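You operate a simulated robot arm through the tools that you are given. There is no shell and no other tool. Be economical: measure what you need, move in short steps, check, and stop when the job is done.

Carry out the task below with a simulated robot arm. There is one attempt and no reset: what you move stays moved.

JOB
Gauge the SILL bar and lay it on the mat for its length.
Fine: 250 mm goes on green, any other length on red; draw the gauge jaw back before the bar comes out.
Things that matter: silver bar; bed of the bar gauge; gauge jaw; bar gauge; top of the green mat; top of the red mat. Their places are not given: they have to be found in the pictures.

The check looks at the end state, three seconds after you hand in, the way a careful person would. Anything else that was tipped, shoved, dropped, spilled or broken makes it a failure.

ROBOT AND FRAMES
A 7-joint arm with a two-finger parallel gripper, fixed in place. Base frame: the origin is at the foot of the arm, x ahead of it, y to its left, z up; the work surface is at about z = 900. Lengths are in mm, angles in degrees, forces in N, time in s.
With the tool pointing down near the work surface it reaches from about 240 to 680 mm from the base axis. Its first joint turns from -66.0 to 66.0 degrees. Payload 2.4 kg.
The tool frame sits at the grasp point between the pads (the TCP): z along the fingers, y along the line on which they close. The tips reach 30 mm beyond it. The gripper opens to 94 mm. The fingers are 28 mm wide and 10 mm thick; the gripper's body (50 by 96 mm) begins 55 mm behind the TCP.
Orientation is that of the tool frame in the base frame, as a unit quaternion [w, x, y, z]. With the fingers straight down and closing along the base's y, the tool's x points along the base's -x, its y along +y and its z along -z.

CONTROLS
- The arm moves only by the tool servo_tool. Its argument "series" is a list of rows, each a list of 7 numbers: the shift along the tool's x, y, z in units of 25 mm (1.0 is 25 mm), then the turn, a rotation vector about the tool's x, y, z in units of 5 degrees (1.0 is 5 degrees), then the opening, from 0 (shut) to 1 (fully open). In form: [[x, y, z, rx, ry, rz, claw], ...]. A call has 1 to 8 rows; each row shifts and turns the commanded pose from where the row before left it, along the tool's axes as they then stand. A call with a number of a shift or a turn outside -1 to 1 is refused whole. Each row takes 0.2 s and may step no farther than 50 mm and 8.6 degrees from the row before; otherwise, or with a gripper value out of range, the whole call is refused. A pose out of reach is approached as far as the arm can. The call stops where the force on the tool passes 70 N (or 10 N more than at its start, if that is more) or the arm is blocked; 0.2 s more then pass. Each finger travels about 153 mm/s and halts on what it meets, pressing with about 32 N; the grip force reading is that of the motor and also rises with nothing between the fingers. The clock runs only during rows and for 0.2 s after the last one: add rows that do not move to give the fingers time. It gives the time, the measured TCP pose, the force on the tool (base axes), the opening and the grip force at its end, in the units of the frame above (readings bear some noise), and new pictures: "show" is both (left out), scene, wrist or none.
- Cameras (640 x 400 px; columns grow to the right, rows downward): "scene" is fixed at [53.3, 492, 1438.2]; the picture's right is [-0.57, -0.82, 0.00], its down [-0.52, 0.36, -0.78] and it looks along [0.64, -0.44, -0.63] (base axes); focal length 297 px, centre (320, 200). "wrist" rides on the gripper at [-37, 0, -58] in the tool frame; the picture's right is [0.00, -1.00, 0.00], its down [0.97, 0.00, -0.24] and it looks along [0.24, 0.00, 0.97] (tool axes); focal length 218 px, centre (320, 200).
- measure_at(camera, pixels): for up to 12 pixels [column, row] of the newest picture of that camera ("zoom" is the newest enlarged one), the place [x, y, z] in the base frame of the surface seen there, good to about 3 mm. No time passes.
- zoom(camera, box): a new picture of the part [left, top, right, bottom] of that camera's present view, enlarged. No time passes.
- sign_off(): hands the job in; it is judged then, once.

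Keep the steps short. Do not move on a guess: measure, check each grasp and each placing, and mend mistakes. In all there are 80 turns and 120 pictures (those below and enlarged ones count). Leave the gripper open and the arm clear of the work at the hand-in unless told otherwise, and finish with a single line.

The tools are called after "Call:" by a JSON object that holds its "method" and its "body". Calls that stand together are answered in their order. servo_tool: Moves the arm, as the interface text tells. Its arguments: {"type":"object","properties":{"series":{"type":"array","items":{"type":"array","items":{"type":"number"}}},"show":{"type":"string","enum":["both","scene","wrist","none"]}},"required":["series"]} The other tools are called the same way: measure_at (camera, pixels) gives the place of the surface under pixels of a picture; zoom (camera, box) takes an enlarged picture of a part of a camera's view; sign_off () hands the job in.

At the start:

```text
time_s: 0.0
tcp_pos: [424.8, 174.9, 1240.4]
ee_rot: [0.0, -0.001, 1.0, 0.0]
wrist_force: [0.1, 0.3, -0.8]
grip_width: 93.9
grasp_force: 0.2
```

scene: 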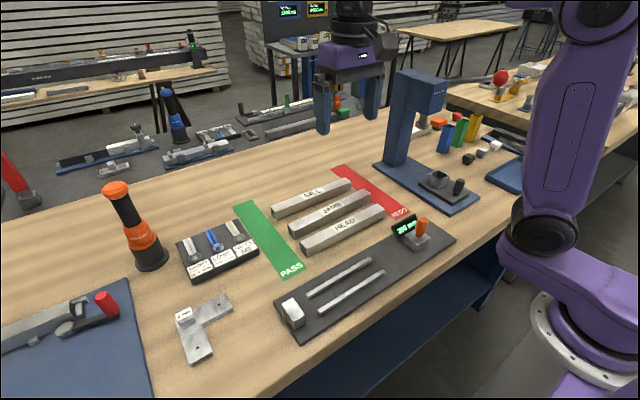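
wrist: 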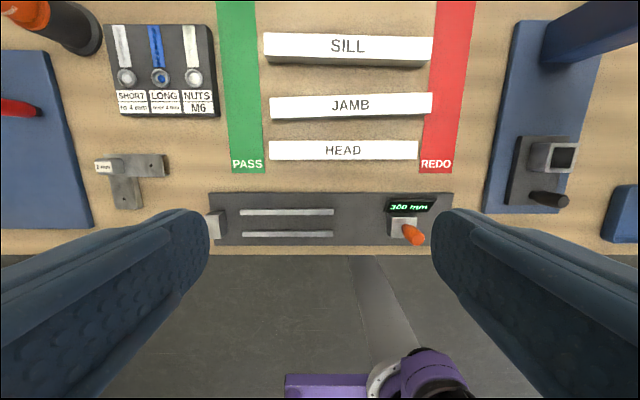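

I see three bars (SILL is the far one), the gauge with its jaw and orange handle, and the green PASS and red REDO mats. I'll zoom in on the gauge and the bars.

Call:
{"method": "zoom", "body": {"camera": "scene", "box": [260, 200, 470, 340]}}

Call:
{"method": "zoom", "body": {"camera": "wrist", "box": [200, 0, 490, 260]}}

Call:
{"method": "measure_at", "body": {"camera": "wrist", "pixels": [[266, 46], [431, 48], [348, 40], [348, 56], [271, 106], [430, 104], [240, 120], [450, 120], [228, 224], [390, 227], [290, 212], [290, 234]]}}

Call:
{"method": "measure_at", "body": {"camera": "scene", "pixels": [[274, 211], [349, 183], [312, 193], [294, 313], [421, 228], [416, 245], [404, 230], [340, 280], [350, 292], [300, 320], [305, 300], [360, 300]]}}

```text
2.86 times, centred on (365, 270) of scene
```

zoom: 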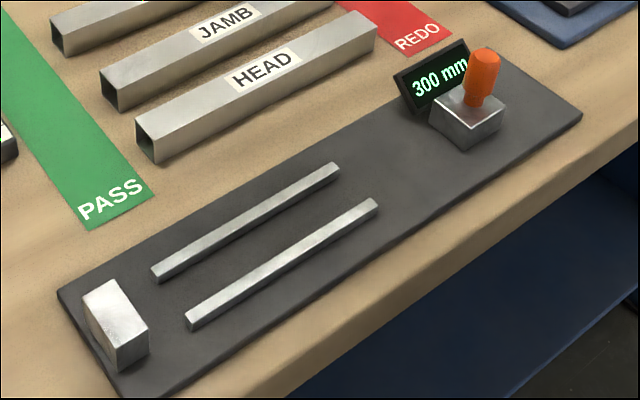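

```text
1.54 times, centred on (345, 130) of wrist
```

zoom: 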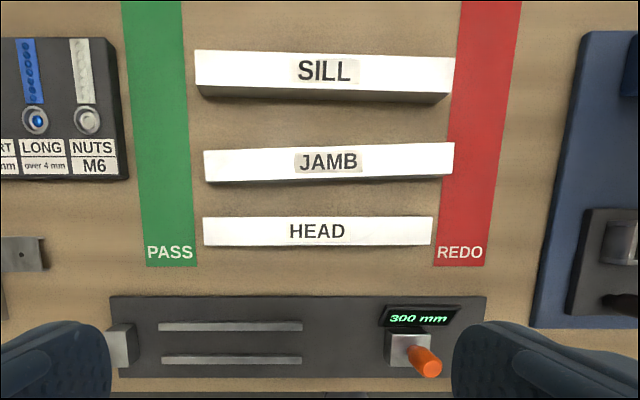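

```text
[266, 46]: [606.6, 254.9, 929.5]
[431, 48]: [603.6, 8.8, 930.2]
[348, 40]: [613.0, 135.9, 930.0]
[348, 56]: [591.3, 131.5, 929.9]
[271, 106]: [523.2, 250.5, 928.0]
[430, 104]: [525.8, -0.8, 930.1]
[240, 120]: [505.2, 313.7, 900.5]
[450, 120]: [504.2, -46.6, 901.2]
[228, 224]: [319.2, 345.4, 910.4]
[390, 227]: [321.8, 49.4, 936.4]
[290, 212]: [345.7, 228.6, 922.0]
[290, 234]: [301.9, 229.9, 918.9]
```

```text
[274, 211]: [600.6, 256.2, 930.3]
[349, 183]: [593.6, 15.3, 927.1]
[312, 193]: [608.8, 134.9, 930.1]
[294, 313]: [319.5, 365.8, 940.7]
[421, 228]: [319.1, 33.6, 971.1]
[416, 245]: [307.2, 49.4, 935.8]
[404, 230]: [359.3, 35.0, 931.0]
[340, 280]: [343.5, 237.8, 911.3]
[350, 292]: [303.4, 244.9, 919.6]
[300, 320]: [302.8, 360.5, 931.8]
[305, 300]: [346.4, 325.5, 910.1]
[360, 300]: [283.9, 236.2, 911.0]
```

The SILL bar lies along y at about (603, 132), with its top at 930. The bed is near x≈322. Next I'll measure the mat extents, the anvil and jaw faces, and the rails.

Call:
{"method": "zoom", "body": {"camera": "scene", "box": [225, 160, 425, 285]}}

Call:
{"method": "measure_at", "body": {"camera": "scene", "pixels": [[236, 207], [252, 201], [281, 277], [303, 265], [334, 168], [342, 165], [409, 212], [393, 216]]}}

Call:
{"method": "measure_at", "body": {"camera": "wrist", "pixels": [[226, 216], [215, 220], [241, 212], [333, 212], [334, 234], [395, 222], [412, 222], [409, 238], [402, 207], [232, 172], [266, 172]]}}

```text
3.20 times, centred on (325, 222) of scene
```

zoom: 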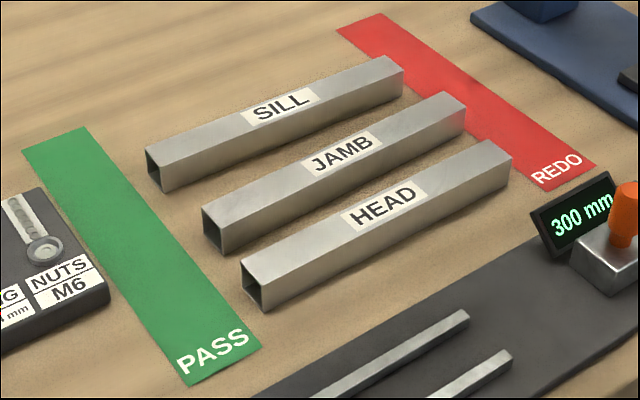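

```text
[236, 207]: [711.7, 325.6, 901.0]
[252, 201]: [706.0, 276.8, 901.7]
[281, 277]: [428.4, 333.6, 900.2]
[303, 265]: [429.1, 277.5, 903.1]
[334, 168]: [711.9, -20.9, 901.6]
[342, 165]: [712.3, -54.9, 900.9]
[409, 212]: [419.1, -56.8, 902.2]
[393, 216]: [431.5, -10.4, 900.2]
```

```text
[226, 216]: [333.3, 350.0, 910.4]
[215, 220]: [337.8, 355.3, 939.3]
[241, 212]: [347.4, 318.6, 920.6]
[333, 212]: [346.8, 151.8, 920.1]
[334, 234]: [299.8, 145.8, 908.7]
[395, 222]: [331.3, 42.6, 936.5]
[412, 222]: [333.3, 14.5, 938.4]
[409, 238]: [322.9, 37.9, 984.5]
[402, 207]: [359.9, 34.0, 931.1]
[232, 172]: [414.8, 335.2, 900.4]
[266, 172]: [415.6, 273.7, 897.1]
```

The mats run x≈420–712, with green at y≈275–333 and red at y≈-57 to -8. The bed is at z≈910, and the rails at x≈302 and 347 look like guides on either side of the bar. I'll move above the SILL bar and stay high.

Call:
{"method": "servo_tool", "body": {"series": [[-0.89, -0.215, 0.7, 0, 0, 0, 1], [-0.89, -0.215, 0.7, 0, 0, 0, 1], [-0.89, -0.215, 0.7, 0, 0, 0, 1], [-0.89, -0.215, 0.7, 0, 0, 0, 1], [-0.89, -0.215, 0.7, 0, 0, 0, 1], [-0.89, -0.215, 0.7, 0, 0, 0, 1], [-0.89, -0.215, 0.7, 0, 0, 0, 1], [-0.89, -0.215, 0.7, 0, 0, 0, 1]], "show": "none"}}

Call:
{"method": "servo_tool", "body": {"series": [[0, 0, 0, 0, 0, 1, 1], [0, 0, 0, 0, 0, 1, 1], [0, 0, 0, 0, 0, 1, 1], [0, 0, 0, 0, 0, 1, 1], [0, 0, 0, 0, 0, 1, 1], [0, 0, 0, 0, 0, 1, 1], [0, 0, 0, 0, 0, 1, 1], [0, 0, 0, 0, 0, 1, 1]], "show": "none"}}

Call:
{"method": "servo_tool", "body": {"series": [[0, 0, 0, 0, 0, 1, 1], [0, 0, 0, 0, 0, 1, 1], [0, 0, 0, 0, 0, 1, 1], [0, 0, 0, 0, 0, 1, 1], [0, 0, 0, 0, 0, 1, 1], [0, 0, 0, 0, 0, 1, 1], [0, 0, 0, 0, 0, 1, 1], [0, 0, 0, 0, 0, 1, 1]], "show": "none"}}

Call:
{"method": "servo_tool", "body": {"series": [[0, 0, 0, 0, 0, 1, 1], [0, 0, 0, 0, 0, 1, 1], [0, 0, 0, 0, 0, 0, 1]]}}

```text
time_s: 1.8
tcp_pos: [603.1, 130.9, 1102.1]
ee_rot: [0.002, 0.0, 1.0, 0.0]
wrist_force: [0.4, 0.0, 0.1]
grip_width: 93.9
grasp_force: 0.0
```

```text
time_s: 3.6
tcp_pos: [604.4, 131.0, 1100.9]
ee_rot: [0.0, 0.342, 0.94, 0.0]
wrist_force: [-0.5, 1.3, -0.4]
grip_width: 93.9
grasp_force: 0.0
```

```text
time_s: 5.4
tcp_pos: [603.8, 130.9, 1101.1]
ee_rot: [0.0, 0.643, 0.766, 0.0]
wrist_force: [-0.4, 0.0, 0.6]
grip_width: 93.9
grasp_force: 0.1
```

```text
time_s: 6.2
tcp_pos: [603.4, 130.9, 1101.8]
ee_rot: [0.0, 0.708, 0.707, 0.0]
wrist_force: [0.1, -1.0, 0.4]
grip_width: 93.8
grasp_force: 0.1
```

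scene: 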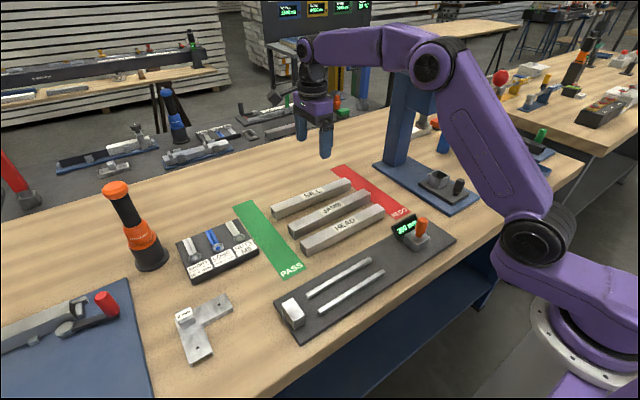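
wrist: 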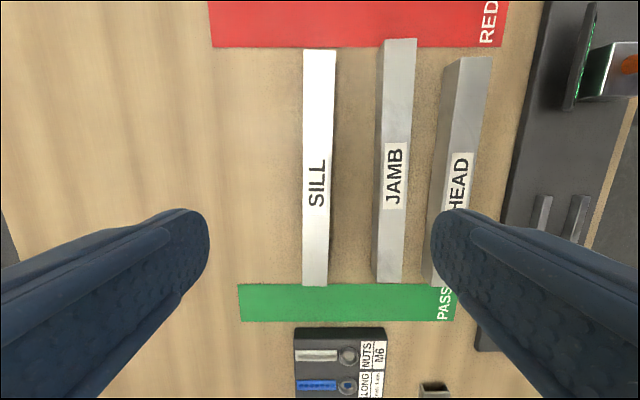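

The tool is square to the bar. I'll check the bar edges and ends in the wrist picture.

Call:
{"method": "measure_at", "body": {"camera": "wrist", "pixels": [[306, 60], [333, 60], [305, 280], [325, 280], [303, 200], [329, 200], [319, 51], [314, 284], [375, 200], [403, 200]]}}

```text
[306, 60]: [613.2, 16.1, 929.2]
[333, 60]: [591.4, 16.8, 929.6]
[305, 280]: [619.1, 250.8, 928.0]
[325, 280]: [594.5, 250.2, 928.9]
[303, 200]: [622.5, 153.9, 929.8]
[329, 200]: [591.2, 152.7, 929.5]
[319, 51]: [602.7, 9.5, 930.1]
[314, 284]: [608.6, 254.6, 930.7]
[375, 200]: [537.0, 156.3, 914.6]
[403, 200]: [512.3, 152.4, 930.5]
```

The bar is centred at about (605, 132) and is about 30 mm wide. I'll descend to TCP z≈945 with the gripper opened only 56 mm, so the fingers stay clear of JAMB.

Call:
{"method": "servo_tool", "body": {"series": [[0, 0.06, 0.9, 0, 0, 0, 0.6], [0, 0, 0.9, 0, 0, 0, 0.6], [0, 0, 0.9, 0, 0, 0, 0.6], [0, 0, 0.9, 0, 0, 0, 0.6], [0, 0, 0.9, 0, 0, 0, 0.6], [0, 0, 0.9, 0, 0, 0, 0.6], [0, 0, 0.87, 0, 0, 0, 0.6], [0, 0, 0, 0, 0, 0, 0.6]]}}

```text
time_s: 8.0
tcp_pos: [604.9, 131.9, 943.8]
ee_rot: [0.001, 0.707, 0.707, -0.001]
wrist_force: [-0.1, -0.2, 0.3]
grip_width: 56.8
grasp_force: 0.0
```

scene: 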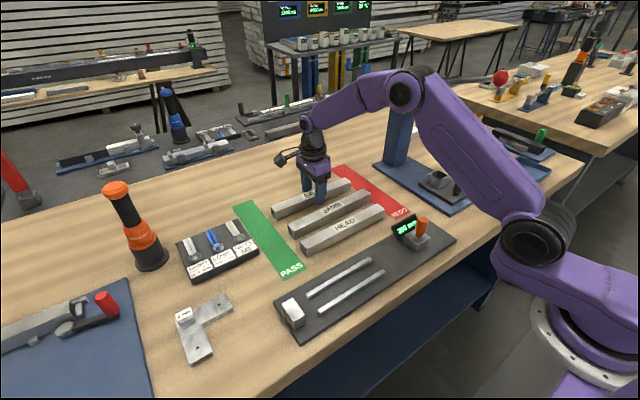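
wrist: 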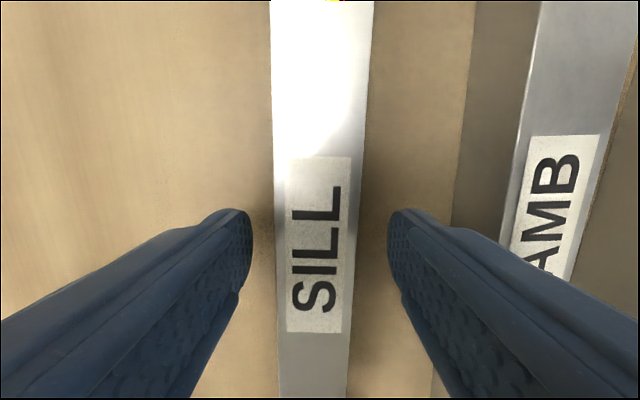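

The fingers straddle the SILL bar. I'll close, then lift a little to check the grip.

Call:
{"method": "servo_tool", "body": {"series": [[0, 0, 0, 0, 0, 0, 0.1], [0, 0, 0, 0, 0, 0, 0.1], [0, 0, 0, 0, 0, 0, 0.1], [0, 0, -0.6, 0, 0, 0, 0.1], [0, 0, -1, 0, 0, 0, 0.1], [0, 0, -1, 0, 0, 0, 0.1], [0, 0, -1, 0, 0, 0, 0.1], [0, 0, 0, 0, 0, 0, 0.1]]}}

```text
time_s: 9.8
tcp_pos: [605.4, 131.6, 1033.5]
ee_rot: [0.0, 0.707, 0.708, 0.0]
wrist_force: [-0.8, 0.1, -2.2]
grip_width: 29.4
grasp_force: 32.2
```

scene: 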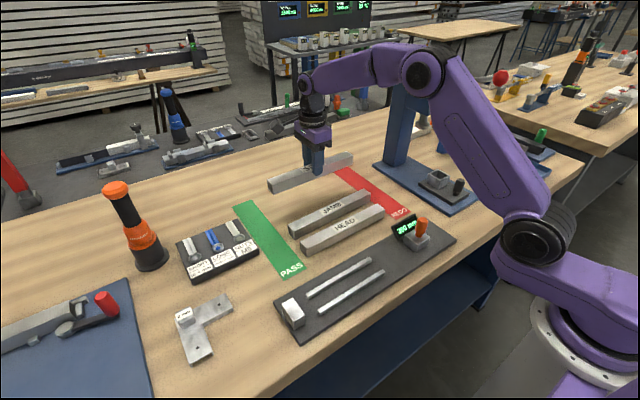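
wrist: 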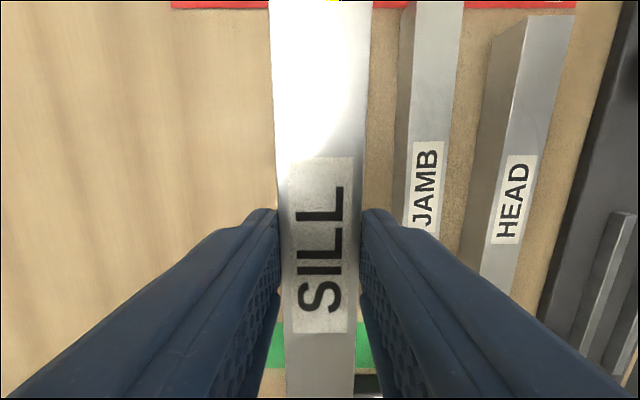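

The bar is held straight, with a 29.4 mm grip. Now I'll get the bed geometry precisely from an enlarged scene picture.

Call:
{"method": "zoom", "body": {"camera": "scene", "box": [270, 215, 460, 345]}}

```text
3.08 times, centred on (365, 280) of scene
```

zoom: 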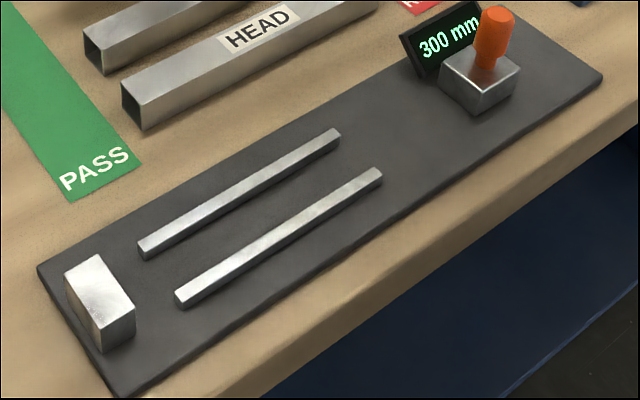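

Call:
{"method": "measure_at", "body": {"camera": "zoom", "pixels": [[145, 247], [338, 136], [240, 193], [180, 298], [376, 176], [280, 235], [99, 258], [130, 306], [86, 290], [442, 80], [476, 100], [230, 225]]}}

Call:
{"method": "measure_at", "body": {"camera": "zoom", "pixels": [[243, 181], [246, 189], [249, 196], [287, 221], [290, 228], [293, 236], [67, 281], [98, 322], [518, 70], [490, 40], [490, 15], [510, 35]]}}

```text
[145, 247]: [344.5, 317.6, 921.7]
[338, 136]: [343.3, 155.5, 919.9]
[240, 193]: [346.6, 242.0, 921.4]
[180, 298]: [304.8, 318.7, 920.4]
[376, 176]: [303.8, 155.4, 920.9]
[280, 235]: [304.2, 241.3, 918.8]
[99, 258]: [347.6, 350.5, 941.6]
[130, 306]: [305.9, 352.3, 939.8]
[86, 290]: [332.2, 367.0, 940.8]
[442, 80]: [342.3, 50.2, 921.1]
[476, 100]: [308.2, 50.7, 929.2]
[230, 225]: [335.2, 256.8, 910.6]
```

```text
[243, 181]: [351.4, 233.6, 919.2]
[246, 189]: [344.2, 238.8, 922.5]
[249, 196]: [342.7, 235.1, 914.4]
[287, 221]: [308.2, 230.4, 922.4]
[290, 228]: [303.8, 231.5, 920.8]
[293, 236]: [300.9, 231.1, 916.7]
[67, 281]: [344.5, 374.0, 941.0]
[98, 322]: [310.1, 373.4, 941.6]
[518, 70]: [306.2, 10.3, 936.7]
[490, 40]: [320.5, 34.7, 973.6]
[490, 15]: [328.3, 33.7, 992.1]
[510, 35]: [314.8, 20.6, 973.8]
```

The rails' inner edges are at x≈308 and 342.5 (centre ≈325), the anvil face is at y≈351, and the jaw is at (325, 32). I'll carry the bar over the bed, aiming for (325, 224).

Call:
{"method": "servo_tool", "body": {"series": [[0.4625, -0.9333, 0, 0, 0, 0, 0.1], [0.4625, -0.9333, 0, 0, 0, 0, 0.1], [0.4625, -0.9333, 0, 0, 0, 0, 0.1], [0.4625, -0.9333, 0, 0, 0, 0, 0.1], [0.4625, -0.9333, 0, 0, 0, 0, 0.1], [0.4625, -0.9333, 0, 0, 0, 0, 0.1], [0.4625, -0.9333, 0, 0, 0, 0, 0.1], [0.4625, -0.9333, 0, 0, 0, 0, 0.1]], "show": "none"}}

Call:
{"method": "servo_tool", "body": {"series": [[0, -0.9333, 0, 0, 0, 0, 0.1], [0, -0.9333, 0, 0, 0, 0, 0.1], [0, -0.9333, 0, 0, 0, 0, 0.1], [0, -0.9333, 0, 0, 0, 0, 0.1], [0, 0, 0, 0, 0, 0, 0.1]]}}

```text
time_s: 11.6
tcp_pos: [418.1, 224.5, 1035.6]
ee_rot: [0.0, 0.708, 0.707, 0.0]
wrist_force: [0.4, -0.5, -1.6]
grip_width: 29.4
grasp_force: 31.7
```

```text
time_s: 12.8
tcp_pos: [326.6, 224.1, 1033.1]
ee_rot: [0.0, 0.707, 0.707, 0.001]
wrist_force: [0.5, -0.5, -0.7]
grip_width: 29.2
grasp_force: 32.0
```

scene: 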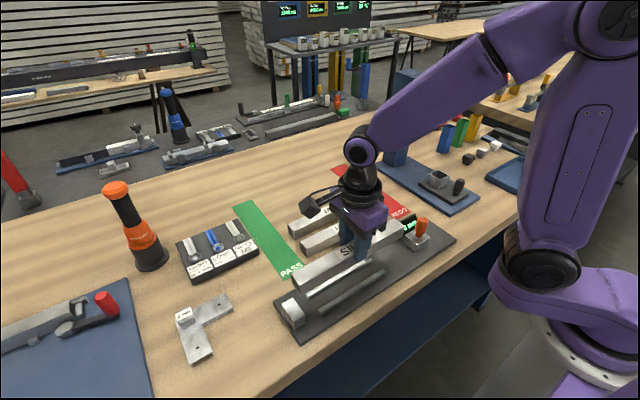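
wrist: 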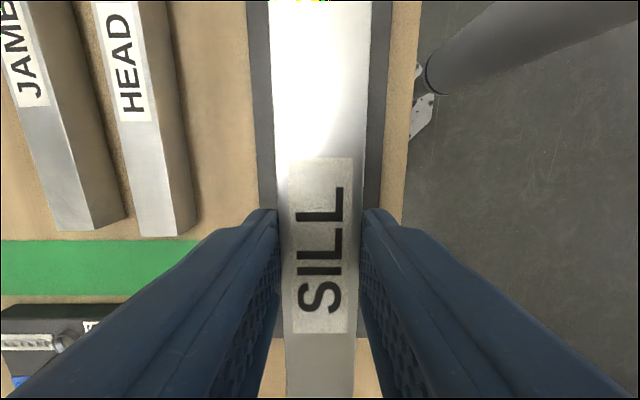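

Above the bed now. Before lowering, I'll check the bar's left end against the anvil.

Call:
{"method": "zoom", "body": {"camera": "scene", "box": [270, 215, 460, 345]}}

Call:
{"method": "measure_at", "body": {"camera": "scene", "pixels": [[293, 279], [302, 285], [298, 274], [306, 280], [400, 228], [404, 231]]}}

```text
3.08 times, centred on (365, 280) of scene
```

zoom: 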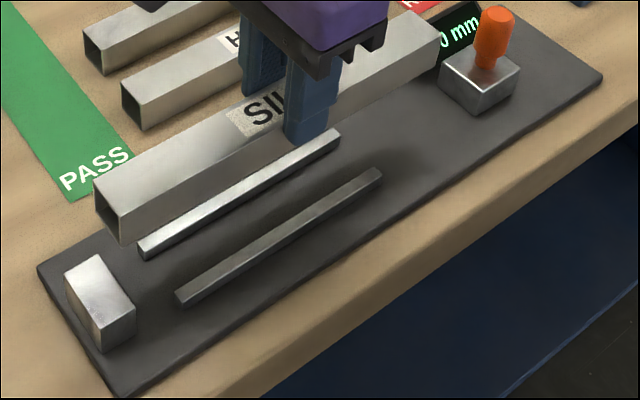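

```text
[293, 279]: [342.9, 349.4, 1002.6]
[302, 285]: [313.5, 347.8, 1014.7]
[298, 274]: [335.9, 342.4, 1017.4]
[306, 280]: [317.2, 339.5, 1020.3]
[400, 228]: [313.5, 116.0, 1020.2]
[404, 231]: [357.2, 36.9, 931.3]
```

The bar's left end is at y≈348, close to the anvil at 351. I'll back off 5 mm in -y and lower to about 15 mm above the bed.

Call:
{"method": "servo_tool", "body": {"series": [[-0.2, -0.04, 0, 0, 0, 0, 0.1], [0, 0, 0.8, 0, 0, 0, 0.1], [0, 0, 0.8, 0, 0, 0, 0.1], [0, 0, 0.8, 0, 0, 0, 0.1], [0, 0, 0, 0, 0, 0, 0.1], [0, 0, 0, 0, 0, 0, 0.1]], "show": "none"}}

Call:
{"method": "zoom", "body": {"camera": "scene", "box": [270, 215, 460, 345]}}

```text
time_s: 14.2
tcp_pos: [325.4, 219.3, 975.4]
ee_rot: [0.0, 0.707, 0.708, 0.0]
wrist_force: [0.1, -0.1, -1.4]
grip_width: 29.3
grasp_force: 31.6
```

```text
3.08 times, centred on (365, 280) of scene
```

zoom: 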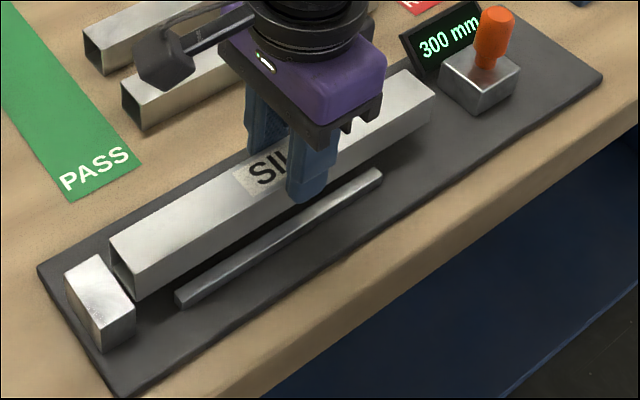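

It's lined up between the rails and clear of the anvil. I'll lower the rest gently and watch the height and force.

Call:
{"method": "servo_tool", "body": {"series": [[0, 0, 0.2, 0, 0, 0, 0.1], [0, 0, 0.2, 0, 0, 0, 0.1], [0, 0, 0.2, 0, 0, 0, 0.1], [0, 0, 0.16, 0, 0, 0, 0.1], [0, 0, 0.06, 0, 0, 0, 0.1], [0, 0, 0, 0, 0, 0, 0.1]], "show": "none"}}

Call:
{"method": "zoom", "body": {"camera": "scene", "box": [270, 215, 460, 345]}}

```text
time_s: 15.6
tcp_pos: [324.9, 219.3, 953.3]
ee_rot: [-0.001, 0.707, 0.707, 0.001]
wrist_force: [-2.6, 0.8, 20.5]
grip_width: 29.6
grasp_force: 32.2
```

```text
3.08 times, centred on (365, 280) of scene
```

zoom: 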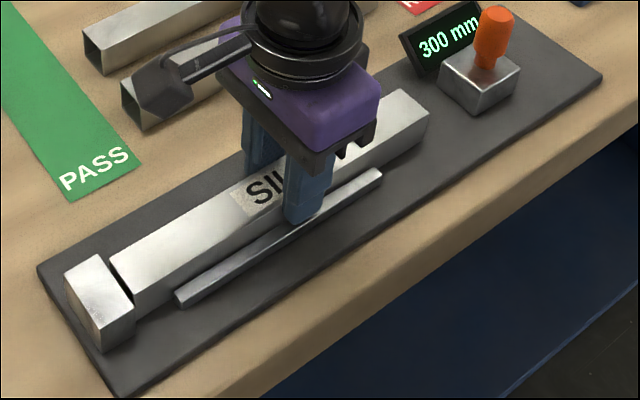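

The bar touches down at TCP z=953, which matches it resting on the bed. I'll open modestly, rise, and check that it stays put.

Call:
{"method": "servo_tool", "body": {"series": [[0, 0, -0.04, 0, 0, 0, 0.5], [0, 0, 0, 0, 0, 0, 0.5], [0, 0, -0.5, 0, 0, 0, 0.5], [0, 0, -1, 0, 0, 0, 0.5], [0, 0, -1, 0, 0, 0, 0.5], [0, 0, -1, 0, 0, 0, 0.5], [0, 0, -1, 0, 0, 0, 0.5], [0, 0, 0, 0, 0, 0, 0.5]]}}

Call:
{"method": "zoom", "body": {"camera": "scene", "box": [270, 215, 460, 345]}}

```text
time_s: 17.4
tcp_pos: [325.4, 220.2, 1067.8]
ee_rot: [-0.001, 0.707, 0.707, 0.0]
wrist_force: [0.3, -0.7, 0.1]
grip_width: 46.9
grasp_force: 0.0
```

scene: 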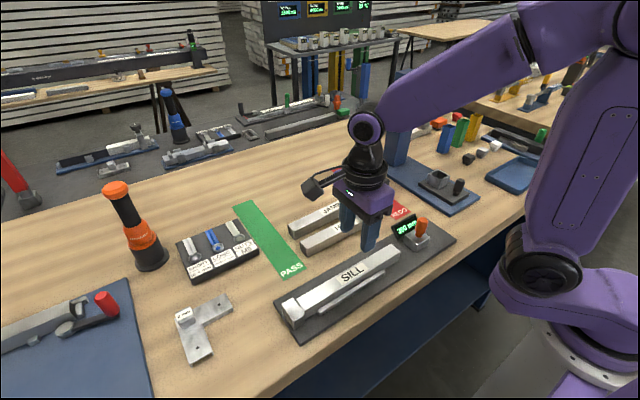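
wrist: 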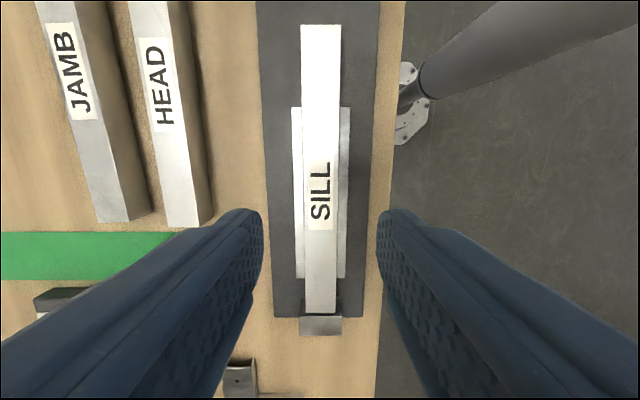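

```text
3.08 times, centred on (365, 280) of scene
```

zoom: 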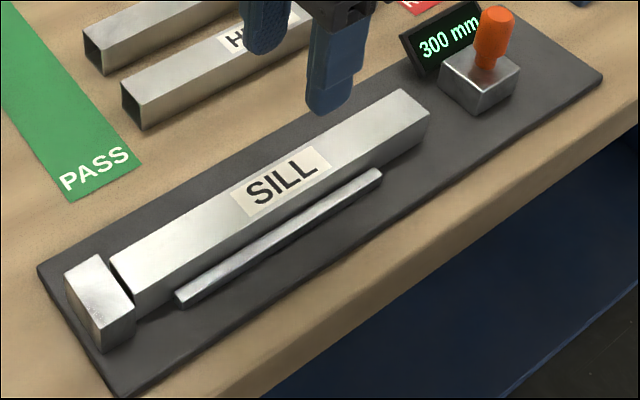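

The bar sits in the bed between the rails. I'll rotate back 90° so the fingers close along y for the jaw handle, and move over it.

Call:
{"method": "servo_tool", "body": {"series": [[0, 0, -0.5, 0, 0, -1, 0.7], [0, 0, -0.5, 0, 0, -1, 0.7], [0, 0, 0, 0, 0, -1, 0.7], [0, 0, 0, 0, 0, -1, 0.7], [0, 0, 0, 0, 0, -1, 0.7], [0, 0, 0, 0, 0, -1, 0.7], [0, 0, 0, 0, 0, -1, 0.7], [0, 0, 0, 0, 0, -1, 0.7]], "show": "none"}}

Call:
{"method": "servo_tool", "body": {"series": [[0, 0, 0, 0, 0, -1, 0.7], [0, 0, 0, 0, 0, -1, 0.7], [0, 0, 0, 0, 0, -1, 0.7], [0, 0, 0, 0, 0, -1, 0.7], [0, 0, 0, 0, 0, -1, 0.7], [0, 0, 0, 0, 0, -1, 0.7], [0, 0, 0, 0, 0, -1, 0.7], [0, 0, 0, 0, 0, -1, 0.7]], "show": "none"}}

Call:
{"method": "servo_tool", "body": {"series": [[0, 0, 0, 0, 0, -1, 0.7], [0, 0, 0, 0, 0, -1, 0.7], [0, -1, 0, 0, 0, 0, 0.7], [0, -1, 0, 0, 0, 0, 0.7], [0, -1, 0, 0, 0, 0, 0.7], [0, -1, 0, 0, 0, 0, 0.7], [0, -1, 0, 0, 0, 0, 0.7], [0, 0, 0, 0, 0, 0, 0.7]]}}

```text
time_s: 19.2
tcp_pos: [324.9, 219.1, 1093.6]
ee_rot: [0.0, 0.422, 0.907, 0.0]
wrist_force: [0.3, -0.1, -0.9]
grip_width: 65.7
grasp_force: 0.1
```

```text
time_s: 21.0
tcp_pos: [323.9, 219.3, 1091.3]
ee_rot: [0.0, 0.086, 0.996, 0.0]
wrist_force: [0.1, -0.4, -0.3]
grip_width: 65.8
grasp_force: 0.1
```

```text
time_s: 22.8
tcp_pos: [326.1, 93.7, 1092.6]
ee_rot: [0.0, 0.0, 1.0, 0.001]
wrist_force: [-0.4, -0.5, 0.0]
grip_width: 65.9
grasp_force: 0.1
```

scene: 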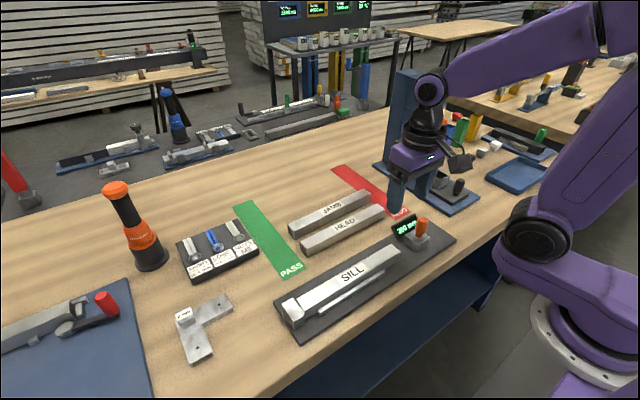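
wrist: 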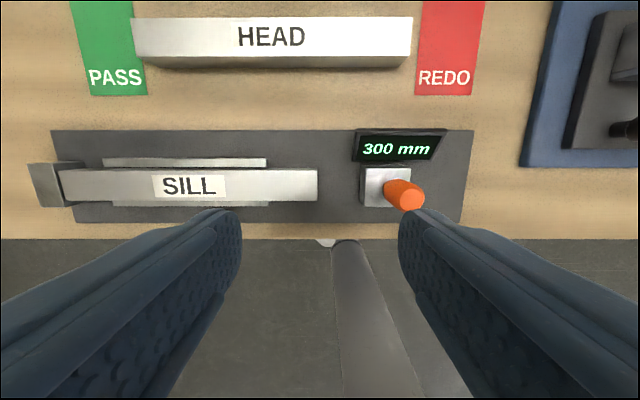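

I can see the handle at about (405, 193). I'll measure it and the bar ends.

Call:
{"method": "measure_at", "body": {"camera": "wrist", "pixels": [[410, 197], [420, 197], [402, 190], [390, 188], [392, 183], [368, 188], [316, 186], [62, 186], [400, 205], [445, 130]]}}

Call:
{"method": "measure_at", "body": {"camera": "scene", "pixels": [[421, 219], [422, 225], [421, 232], [418, 225], [426, 225], [417, 221]]}}

```text
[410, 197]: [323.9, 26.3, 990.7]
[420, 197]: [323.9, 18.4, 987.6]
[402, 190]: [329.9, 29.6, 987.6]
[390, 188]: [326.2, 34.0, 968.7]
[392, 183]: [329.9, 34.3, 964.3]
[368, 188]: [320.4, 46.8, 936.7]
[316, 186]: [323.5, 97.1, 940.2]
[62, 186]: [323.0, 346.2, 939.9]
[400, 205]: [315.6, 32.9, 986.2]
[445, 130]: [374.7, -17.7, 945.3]
```

```text
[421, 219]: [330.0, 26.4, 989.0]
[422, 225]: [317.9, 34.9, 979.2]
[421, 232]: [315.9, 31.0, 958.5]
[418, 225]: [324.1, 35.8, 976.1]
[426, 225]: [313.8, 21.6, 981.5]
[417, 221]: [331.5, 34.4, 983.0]
```

The handle axis is at about (324, 27), with its top at z≈990. I'll move over it and lower to TCP z≈979, which puts the tips at 949, above the jaw block.

Call:
{"method": "servo_tool", "body": {"series": [[0.08, -0.9, 0, 0, 0, 0, 0.7], [0, -0.9, 0, 0, 0, 0, 0.7], [0, -0.87, 0, 0, 0, 0, 0.7], [0, 0, 0.9, 0, 0, 0, 0.7], [0, 0, 0.9, 0, 0, 0, 0.7], [0, 0, 0.9, 0, 0, 0, 0.7], [0, 0, 0.9, 0, 0, 0, 0.7], [0, 0, 0, 0, 0, 0, 0.7]]}}

```text
time_s: 24.6
tcp_pos: [322.2, 25.5, 1001.0]
ee_rot: [0.0, 0.001, 1.0, 0.0]
wrist_force: [0.1, 0.2, 0.1]
grip_width: 65.8
grasp_force: 0.0
```

scene: 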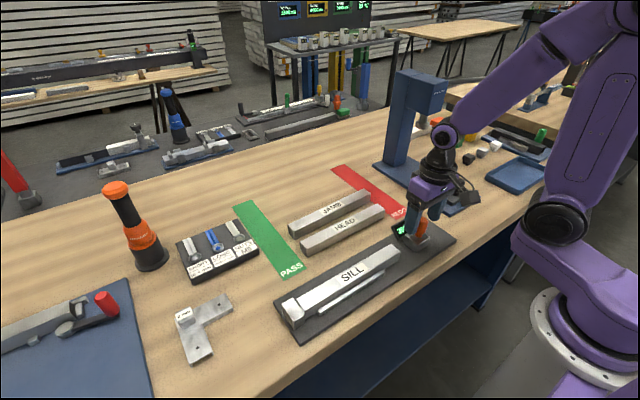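
wrist: 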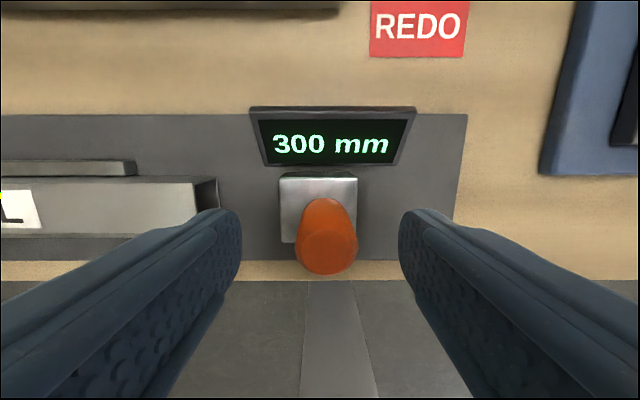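

The handle is centred between the fingers. I'll lower 22 mm and close.

Call:
{"method": "servo_tool", "body": {"series": [[0, 0.04, 0.45, 0, 0, 0, 0.7], [0, 0, 0.43, 0, 0, 0, 0.7], [0, 0, 0, 0, 0, 0, 0], [0, 0, 0, 0, 0, 0, 0], [0, 0, 0, 0, 0, 0, 0], [0, 0, 0, 0, 0, 0, 0]], "show": "wrist"}}

```text
time_s: 26.0
tcp_pos: [322.9, 27.6, 979.9]
ee_rot: [0.0, 0.001, 1.0, 0.0]
wrist_force: [-1.0, -0.2, -9.5]
grip_width: 23.5
grasp_force: 44.3
```

wrist: 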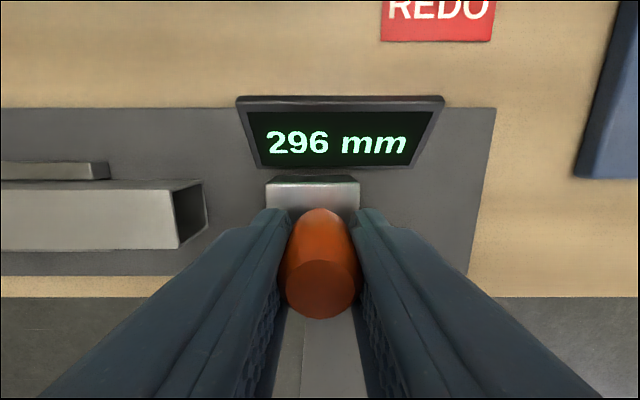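

The handle is gripped and the gauge reads 296. I'll slide the jaw in toward the bar (+y), first by 35 mm.

Call:
{"method": "servo_tool", "body": {"series": [[0, 0.35, 0, 0, 0, 0, 0], [0, 0.35, 0, 0, 0, 0, 0], [0, 0.35, 0, 0, 0, 0, 0], [0, 0.35, 0, 0, 0, 0, 0], [0, 0, 0, 0, 0, 0, 0]], "show": "wrist"}}

```text
time_s: 27.2
tcp_pos: [321.4, 63.7, 980.3]
ee_rot: [0.0, 0.0, 1.0, 0.0]
wrist_force: [0.6, -0.4, -17.6]
grip_width: 23.6
grasp_force: 44.5
```

wrist: 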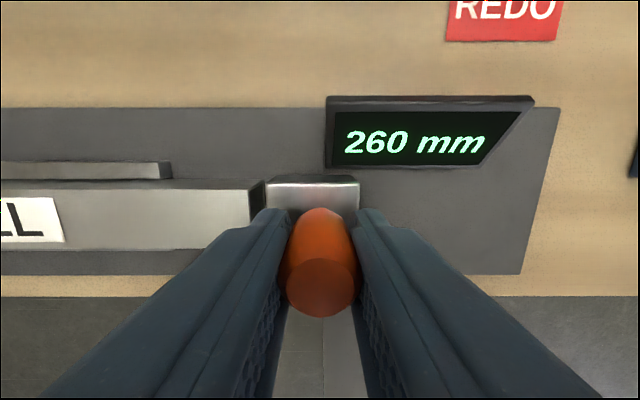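

It reads 260. I'll continue in small steps until the bar is squeezed against the anvil.

Call:
{"method": "servo_tool", "body": {"series": [[0, 0.12, 0, 0, 0, 0, 0], [0, 0.12, 0, 0, 0, 0, 0], [0, 0.08, 0, 0, 0, 0, 0], [0, 0.08, 0, 0, 0, 0, 0], [0, 0, 0, 0, 0, 0, 0]], "show": "wrist"}}

```text
time_s: 28.4
tcp_pos: [322.1, 73.1, 980.9]
ee_rot: [0.0, 0.0, 1.0, 0.0]
wrist_force: [-14.9, -0.5, -4.1]
grip_width: 23.3
grasp_force: 45.0
```

wrist: 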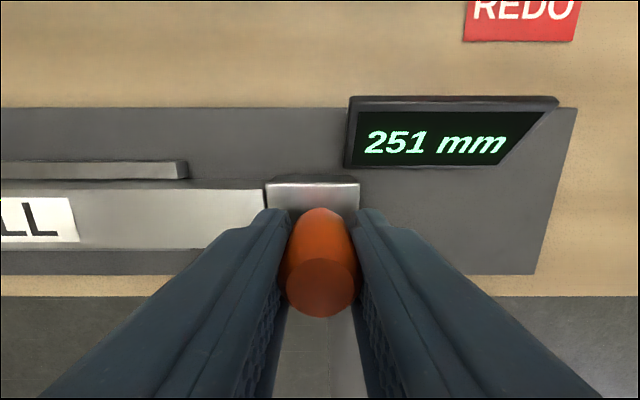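

It reads 251 with no clear push-back in y yet. I'll keep going in 1–2 mm steps.

Call:
{"method": "servo_tool", "body": {"series": [[0, 0.06, 0, 0, 0, 0, 0], [0, 0.06, 0, 0, 0, 0, 0], [0, 0, 0, 0, 0, 0, 0]], "show": "wrist"}}

Call:
{"method": "zoom", "body": {"camera": "scene", "box": [270, 215, 460, 345]}}

```text
time_s: 29.2
tcp_pos: [323.1, 73.8, 979.9]
ee_rot: [-0.001, 0.0, 1.0, -0.001]
wrist_force: [-8.6, -22.3, -7.6]
grip_width: 23.4
grasp_force: 45.4
```

wrist: 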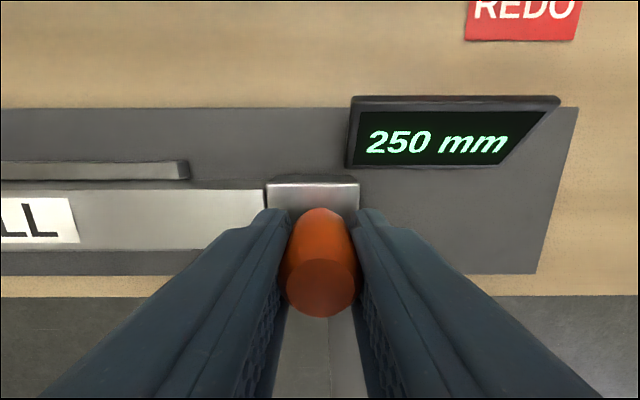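

```text
3.08 times, centred on (365, 280) of scene
```

zoom: 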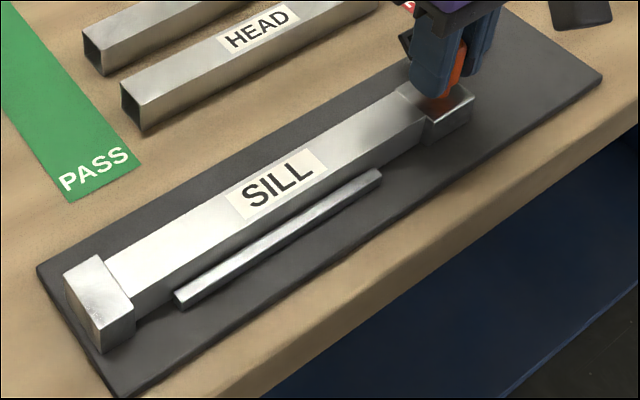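

It reads 250 with about 22 N push-back. I'll press slightly more to confirm the reading holds.

Call:
{"method": "servo_tool", "body": {"series": [[0, 0.05, 0, 0, 0, 0, 0], [0, 0, 0, 0, 0, 0, 0]], "show": "wrist"}}

Call:
{"method": "zoom", "body": {"camera": "wrist", "box": [340, 90, 570, 175]}}

```text
time_s: 29.8
tcp_pos: [322.3, 74.9, 980.8]
ee_rot: [-0.001, 0.002, 1.0, -0.001]
wrist_force: [-1.1, -44.7, -5.7]
grip_width: 23.4
grasp_force: 45.2
```

wrist: 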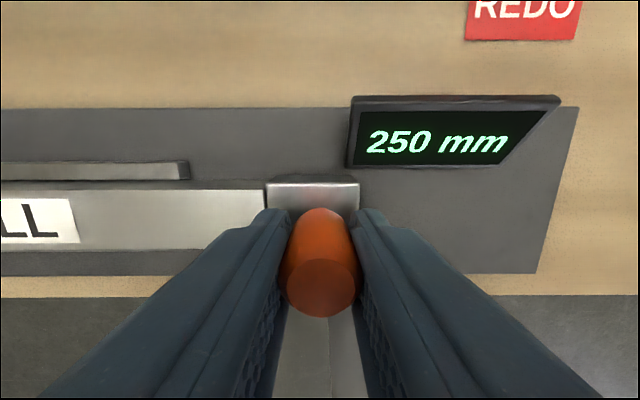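

```text
2.78 times, centred on (455, 132) of wrist
```

zoom: 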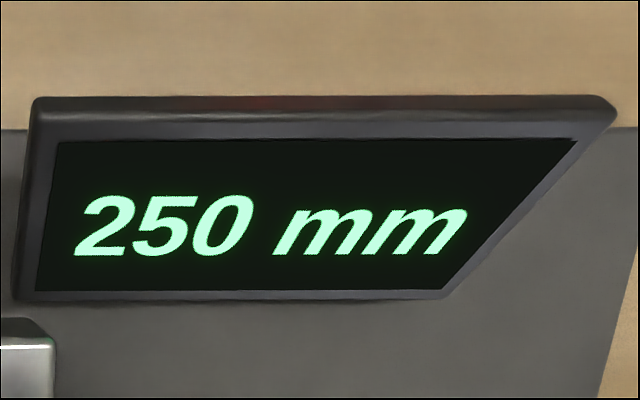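

The reading holds at 250 mm, so the bar goes on green. Now I'll draw the jaw back about 50 mm.

Call:
{"method": "servo_tool", "body": {"series": [[0, -0.3, 0, 0, 0, 0, 0], [0, -0.35, 0, 0, 0, 0, 0], [0, -0.35, 0, 0, 0, 0, 0], [0, -0.35, 0, 0, 0, 0, 0], [0, -0.35, 0, 0, 0, 0, 0], [0, -0.3, 0, 0, 0, 0, 0], [0, 0, 0, 0, 0, 0, 0]]}}

```text
time_s: 31.4
tcp_pos: [321.8, 27.4, 978.6]
ee_rot: [0.001, -0.001, 1.0, 0.0]
wrist_force: [-10.4, -0.3, 27.2]
grip_width: 23.3
grasp_force: 45.4
```

scene: 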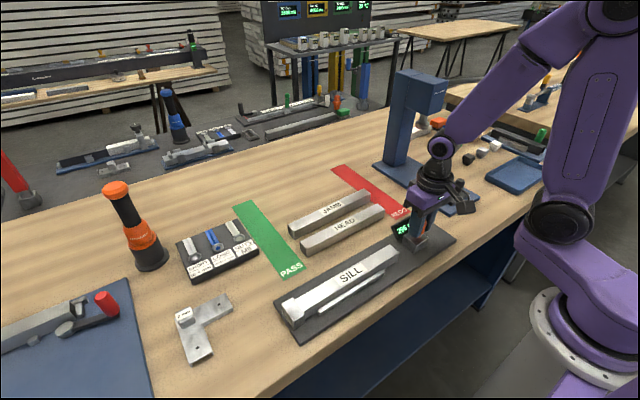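
wrist: 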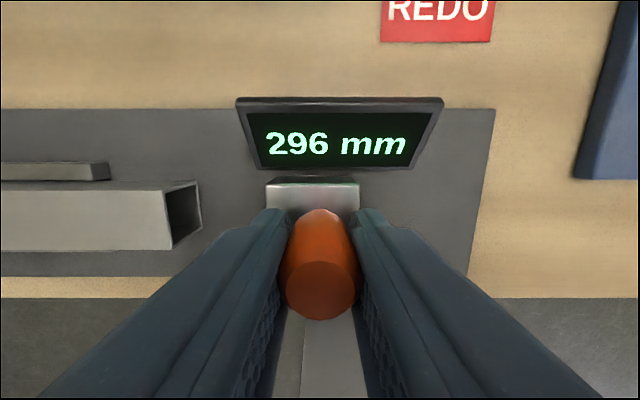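

The jaw is back to 296. I'll move it 3.5 mm more, then open and rise straight up.

Call:
{"method": "servo_tool", "body": {"series": [[0, -0.14, 0, 0, 0, 0, 0], [0, 0, 0, 0, 0, 0, 0], [0, 0, 0, 0, 0, 0, 0.6], [0, 0, 0, 0, 0, 0, 0.6], [0, 0, 0, 0, 0, 0, 0.6], [0, 0, -0.8, 0, 0, 0, 0.6], [0, 0, -0.9, 0, 0, 0, 0.6], [0, 0, -0.9, 0, 0, 0, 0.6]], "show": "none"}}

Call:
{"method": "servo_tool", "body": {"series": [[0, 0, -0.9, 0, 0, 0, 0.6], [0, 0, -0.9, 0, 0, 0, 0.6], [0, 1, 0, 0, 0, 0, 0.6], [0, 1, 0, 0, 0, 0, 0.6], [0, 1, 0, 0, 0, 0, 0.6], [0, 1, 0, 0, 0, 0, 0.6], [0, 0, 0, 0, 0, 0, 0.6]]}}

```text
time_s: 33.2
tcp_pos: [323.1, 24.0, 1045.0]
ee_rot: [-0.002, 0.001, 1.0, 0.0]
wrist_force: [0.4, -0.2, -0.2]
grip_width: 56.1
grasp_force: 0.0
```

```text
time_s: 34.8
tcp_pos: [322.2, 123.4, 1091.8]
ee_rot: [0.0, 0.001, 1.0, 0.0]
wrist_force: [-0.2, 0.1, -0.5]
grip_width: 56.3
grasp_force: 0.1
```

scene: 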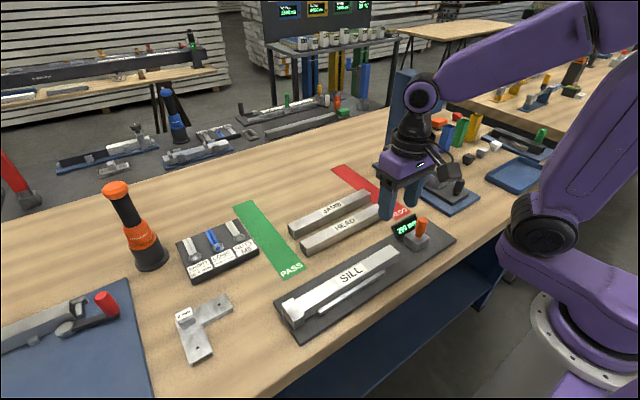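
wrist: 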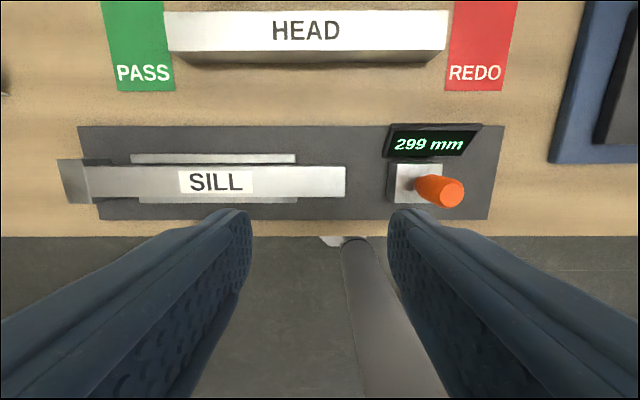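

The jaw is clear at 299. I'll go to the bar's middle (y≈226) and turn 90° to grip it again.

Call:
{"method": "servo_tool", "body": {"series": [[0, 1, 0, 0, 0, 1, 0.6], [0, 0, 0, 0, 0, 1, 0.6], [0, 0, 0, 0, 0, 1, 0.6], [0, 0, 0, 0, 0, 1, 0.6], [0, 0, 0, 0, 0, 1, 0.6], [0, 0, 0, 0, 0, 1, 0.6], [0, 0, 0, 0, 0, 1, 0.6], [0, 0, 0, 0, 0, 1, 0.6]], "show": "none"}}

Call:
{"method": "servo_tool", "body": {"series": [[0, 0, 0, 0, 0, 1, 0.6], [0, 0, 0, 0, 0, 1, 0.6], [0, 0, 0, 0, 0, 1, 0.6], [0, 0, 0, 0, 0, 1, 0.6], [0, 0, 0, 0, 0, 1, 0.6], [0, 0, 0, 0, 0, 1, 0.6], [0, 0, 0, 0, 0, 1, 0.6], [0, 0, 0, 0, 0, 1, 0.6]], "show": "none"}}

Call:
{"method": "servo_tool", "body": {"series": [[0, 0, 0, 0, 0, 1, 0.6], [0, 0, 0, 0, 0, 1, 0.6], [1, 0, 0, 0, 0, 0, 0.6], [1, 0, 0, 0, 0, 0, 0.6], [1, 0, 0, 0, 0, 0, 0.6], [0, 0, 0, 0, 0, 0, 0.6], [0, 0, 0, 0, 0, 0, 0.6]]}}

```text
time_s: 36.6
tcp_pos: [322.0, 149.8, 1090.3]
ee_rot: [0.0, 0.343, 0.939, -0.001]
wrist_force: [-0.3, 0.0, 0.4]
grip_width: 56.2
grasp_force: 0.1
```

```text
time_s: 38.4
tcp_pos: [323.1, 150.7, 1089.4]
ee_rot: [0.0, 0.643, 0.766, 0.0]
wrist_force: [0.2, 0.5, -0.5]
grip_width: 56.5
grasp_force: 0.0
```

```text
time_s: 40.0
tcp_pos: [323.0, 224.2, 1088.7]
ee_rot: [0.0, 0.707, 0.707, 0.001]
wrist_force: [-0.5, 0.6, 0.5]
grip_width: 56.3
grasp_force: 0.1
```

scene: 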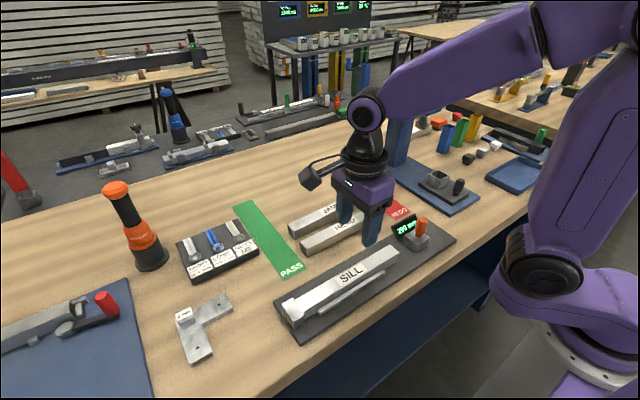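
wrist: 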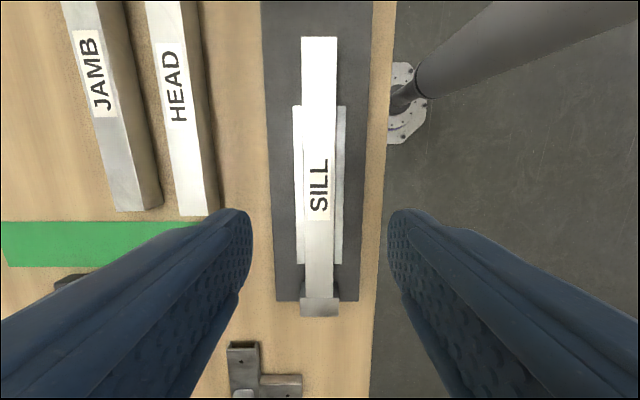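

Aligned. I'll descend to TCP z≈955, keeping the tips just above the rails.

Call:
{"method": "servo_tool", "body": {"series": [[0, 0.07, 0.8, 0, 0, 0, 0.5], [0, 0, 0.8, 0, 0, 0, 0.5], [0, 0, 0.8, 0, 0, 0, 0.5], [0, 0, 0.8, 0, 0, 0, 0.5], [0, 0, 0.8, 0, 0, 0, 0.5], [0, 0, 0.8, 0, 0, 0, 0.5], [0, 0, 0.53, 0, 0, 0, 0.5], [0, 0, 0, 0, 0, 0, 0.5]], "show": "wrist"}}

```text
time_s: 41.8
tcp_pos: [325.4, 224.6, 958.1]
ee_rot: [0.001, 0.707, 0.707, 0.001]
wrist_force: [0.2, -0.7, -0.5]
grip_width: 46.9
grasp_force: 0.1
```

wrist: 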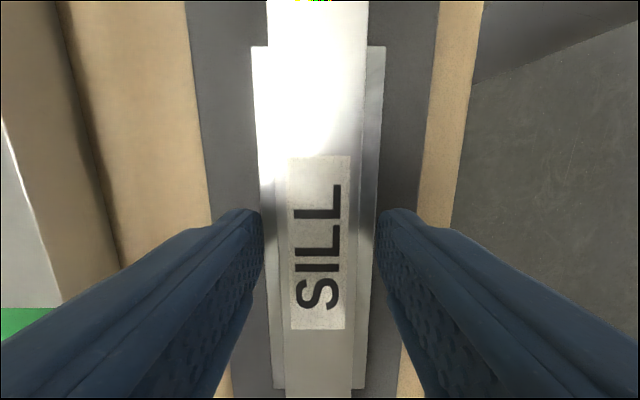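

The bar is centred between the fingers. I'll lower 3 mm more, close, and lift straight out.

Call:
{"method": "servo_tool", "body": {"series": [[0, 0, 0.12, 0, 0, 0, 0.5], [0, 0, 0, 0, 0, 0, 0.1], [0, 0, 0, 0, 0, 0, 0.1], [0, 0, 0, 0, 0, 0, 0.1], [0, 0, -0.5, 0, 0, 0, 0.1], [0, 0, -0.8, 0, 0, 0, 0.1], [0, 0, -0.8, 0, 0, 0, 0.1], [0, 0, 0, 0, 0, 0, 0.1]]}}

```text
time_s: 43.6
tcp_pos: [323.6, 224.5, 1006.8]
ee_rot: [0.0, 0.707, 0.707, 0.001]
wrist_force: [-0.4, 0.1, -1.3]
grip_width: 29.4
grasp_force: 32.2
```

scene: 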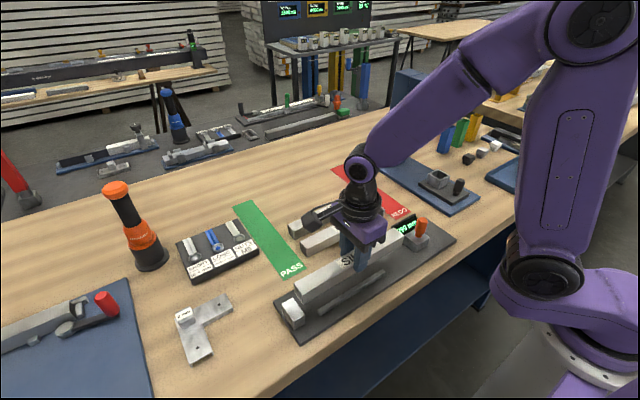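
wrist: 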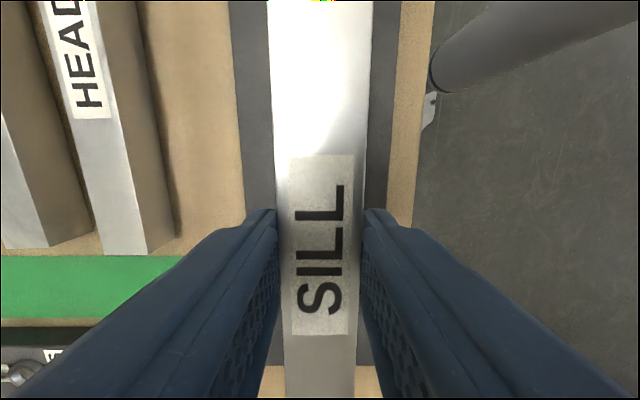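

The bar is held firmly. I'll raise it, move it forward away from the arm's own body, then turn it along x.

Call:
{"method": "servo_tool", "body": {"series": [[0, 0, -1, 0, 0, 0, 0.1], [0, 0, -1, 0, 0, 0, 0.1], [0, 0, -1, 0, 0, 0, 0.1], [0, 0, -1, 0, 0, 0, 0.1], [0, 0.8, 0, 0, 0, 0, 0.1], [0, 0.8, 0, 0, 0, 0, 0.1], [0, 0.8, 0, 0, 0, 0, 0.1], [0, 0.8, 0, 0, 0, 0, 0.1]], "show": "none"}}

Call:
{"method": "servo_tool", "body": {"series": [[0, 0.8, 0, 0, 0, 0, 0.1], [0, 0.8, 0, 0, 0, 0, 0.1], [0, 0.8, 0, 0, 0, 0, 0.1], [0, 0.8, 0, 0, 0, 0, 0.1], [0, 0, 0, 0, 0, -1, 0.1], [0, 0, 0, 0, 0, -1, 0.1], [0, 0, 0, 0, 0, -1, 0.1], [0, 0, 0, 0, 0, -1, 0.1]], "show": "scene"}}

```text
time_s: 45.4
tcp_pos: [404.6, 225.0, 1105.6]
ee_rot: [-0.001, 0.707, 0.707, 0.001]
wrist_force: [-0.7, -0.4, -2.1]
grip_width: 29.6
grasp_force: 31.8
```

```text
time_s: 47.2
tcp_pos: [484.4, 224.3, 1106.7]
ee_rot: [0.0, 0.573, 0.82, 0.0]
wrist_force: [-0.6, -0.3, -0.4]
grip_width: 29.5
grasp_force: 31.6
```

scene: 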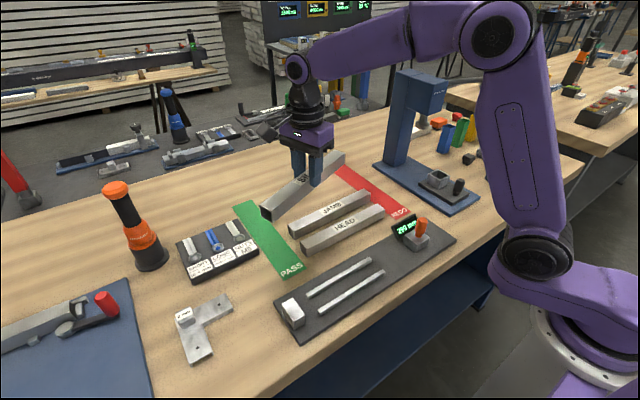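

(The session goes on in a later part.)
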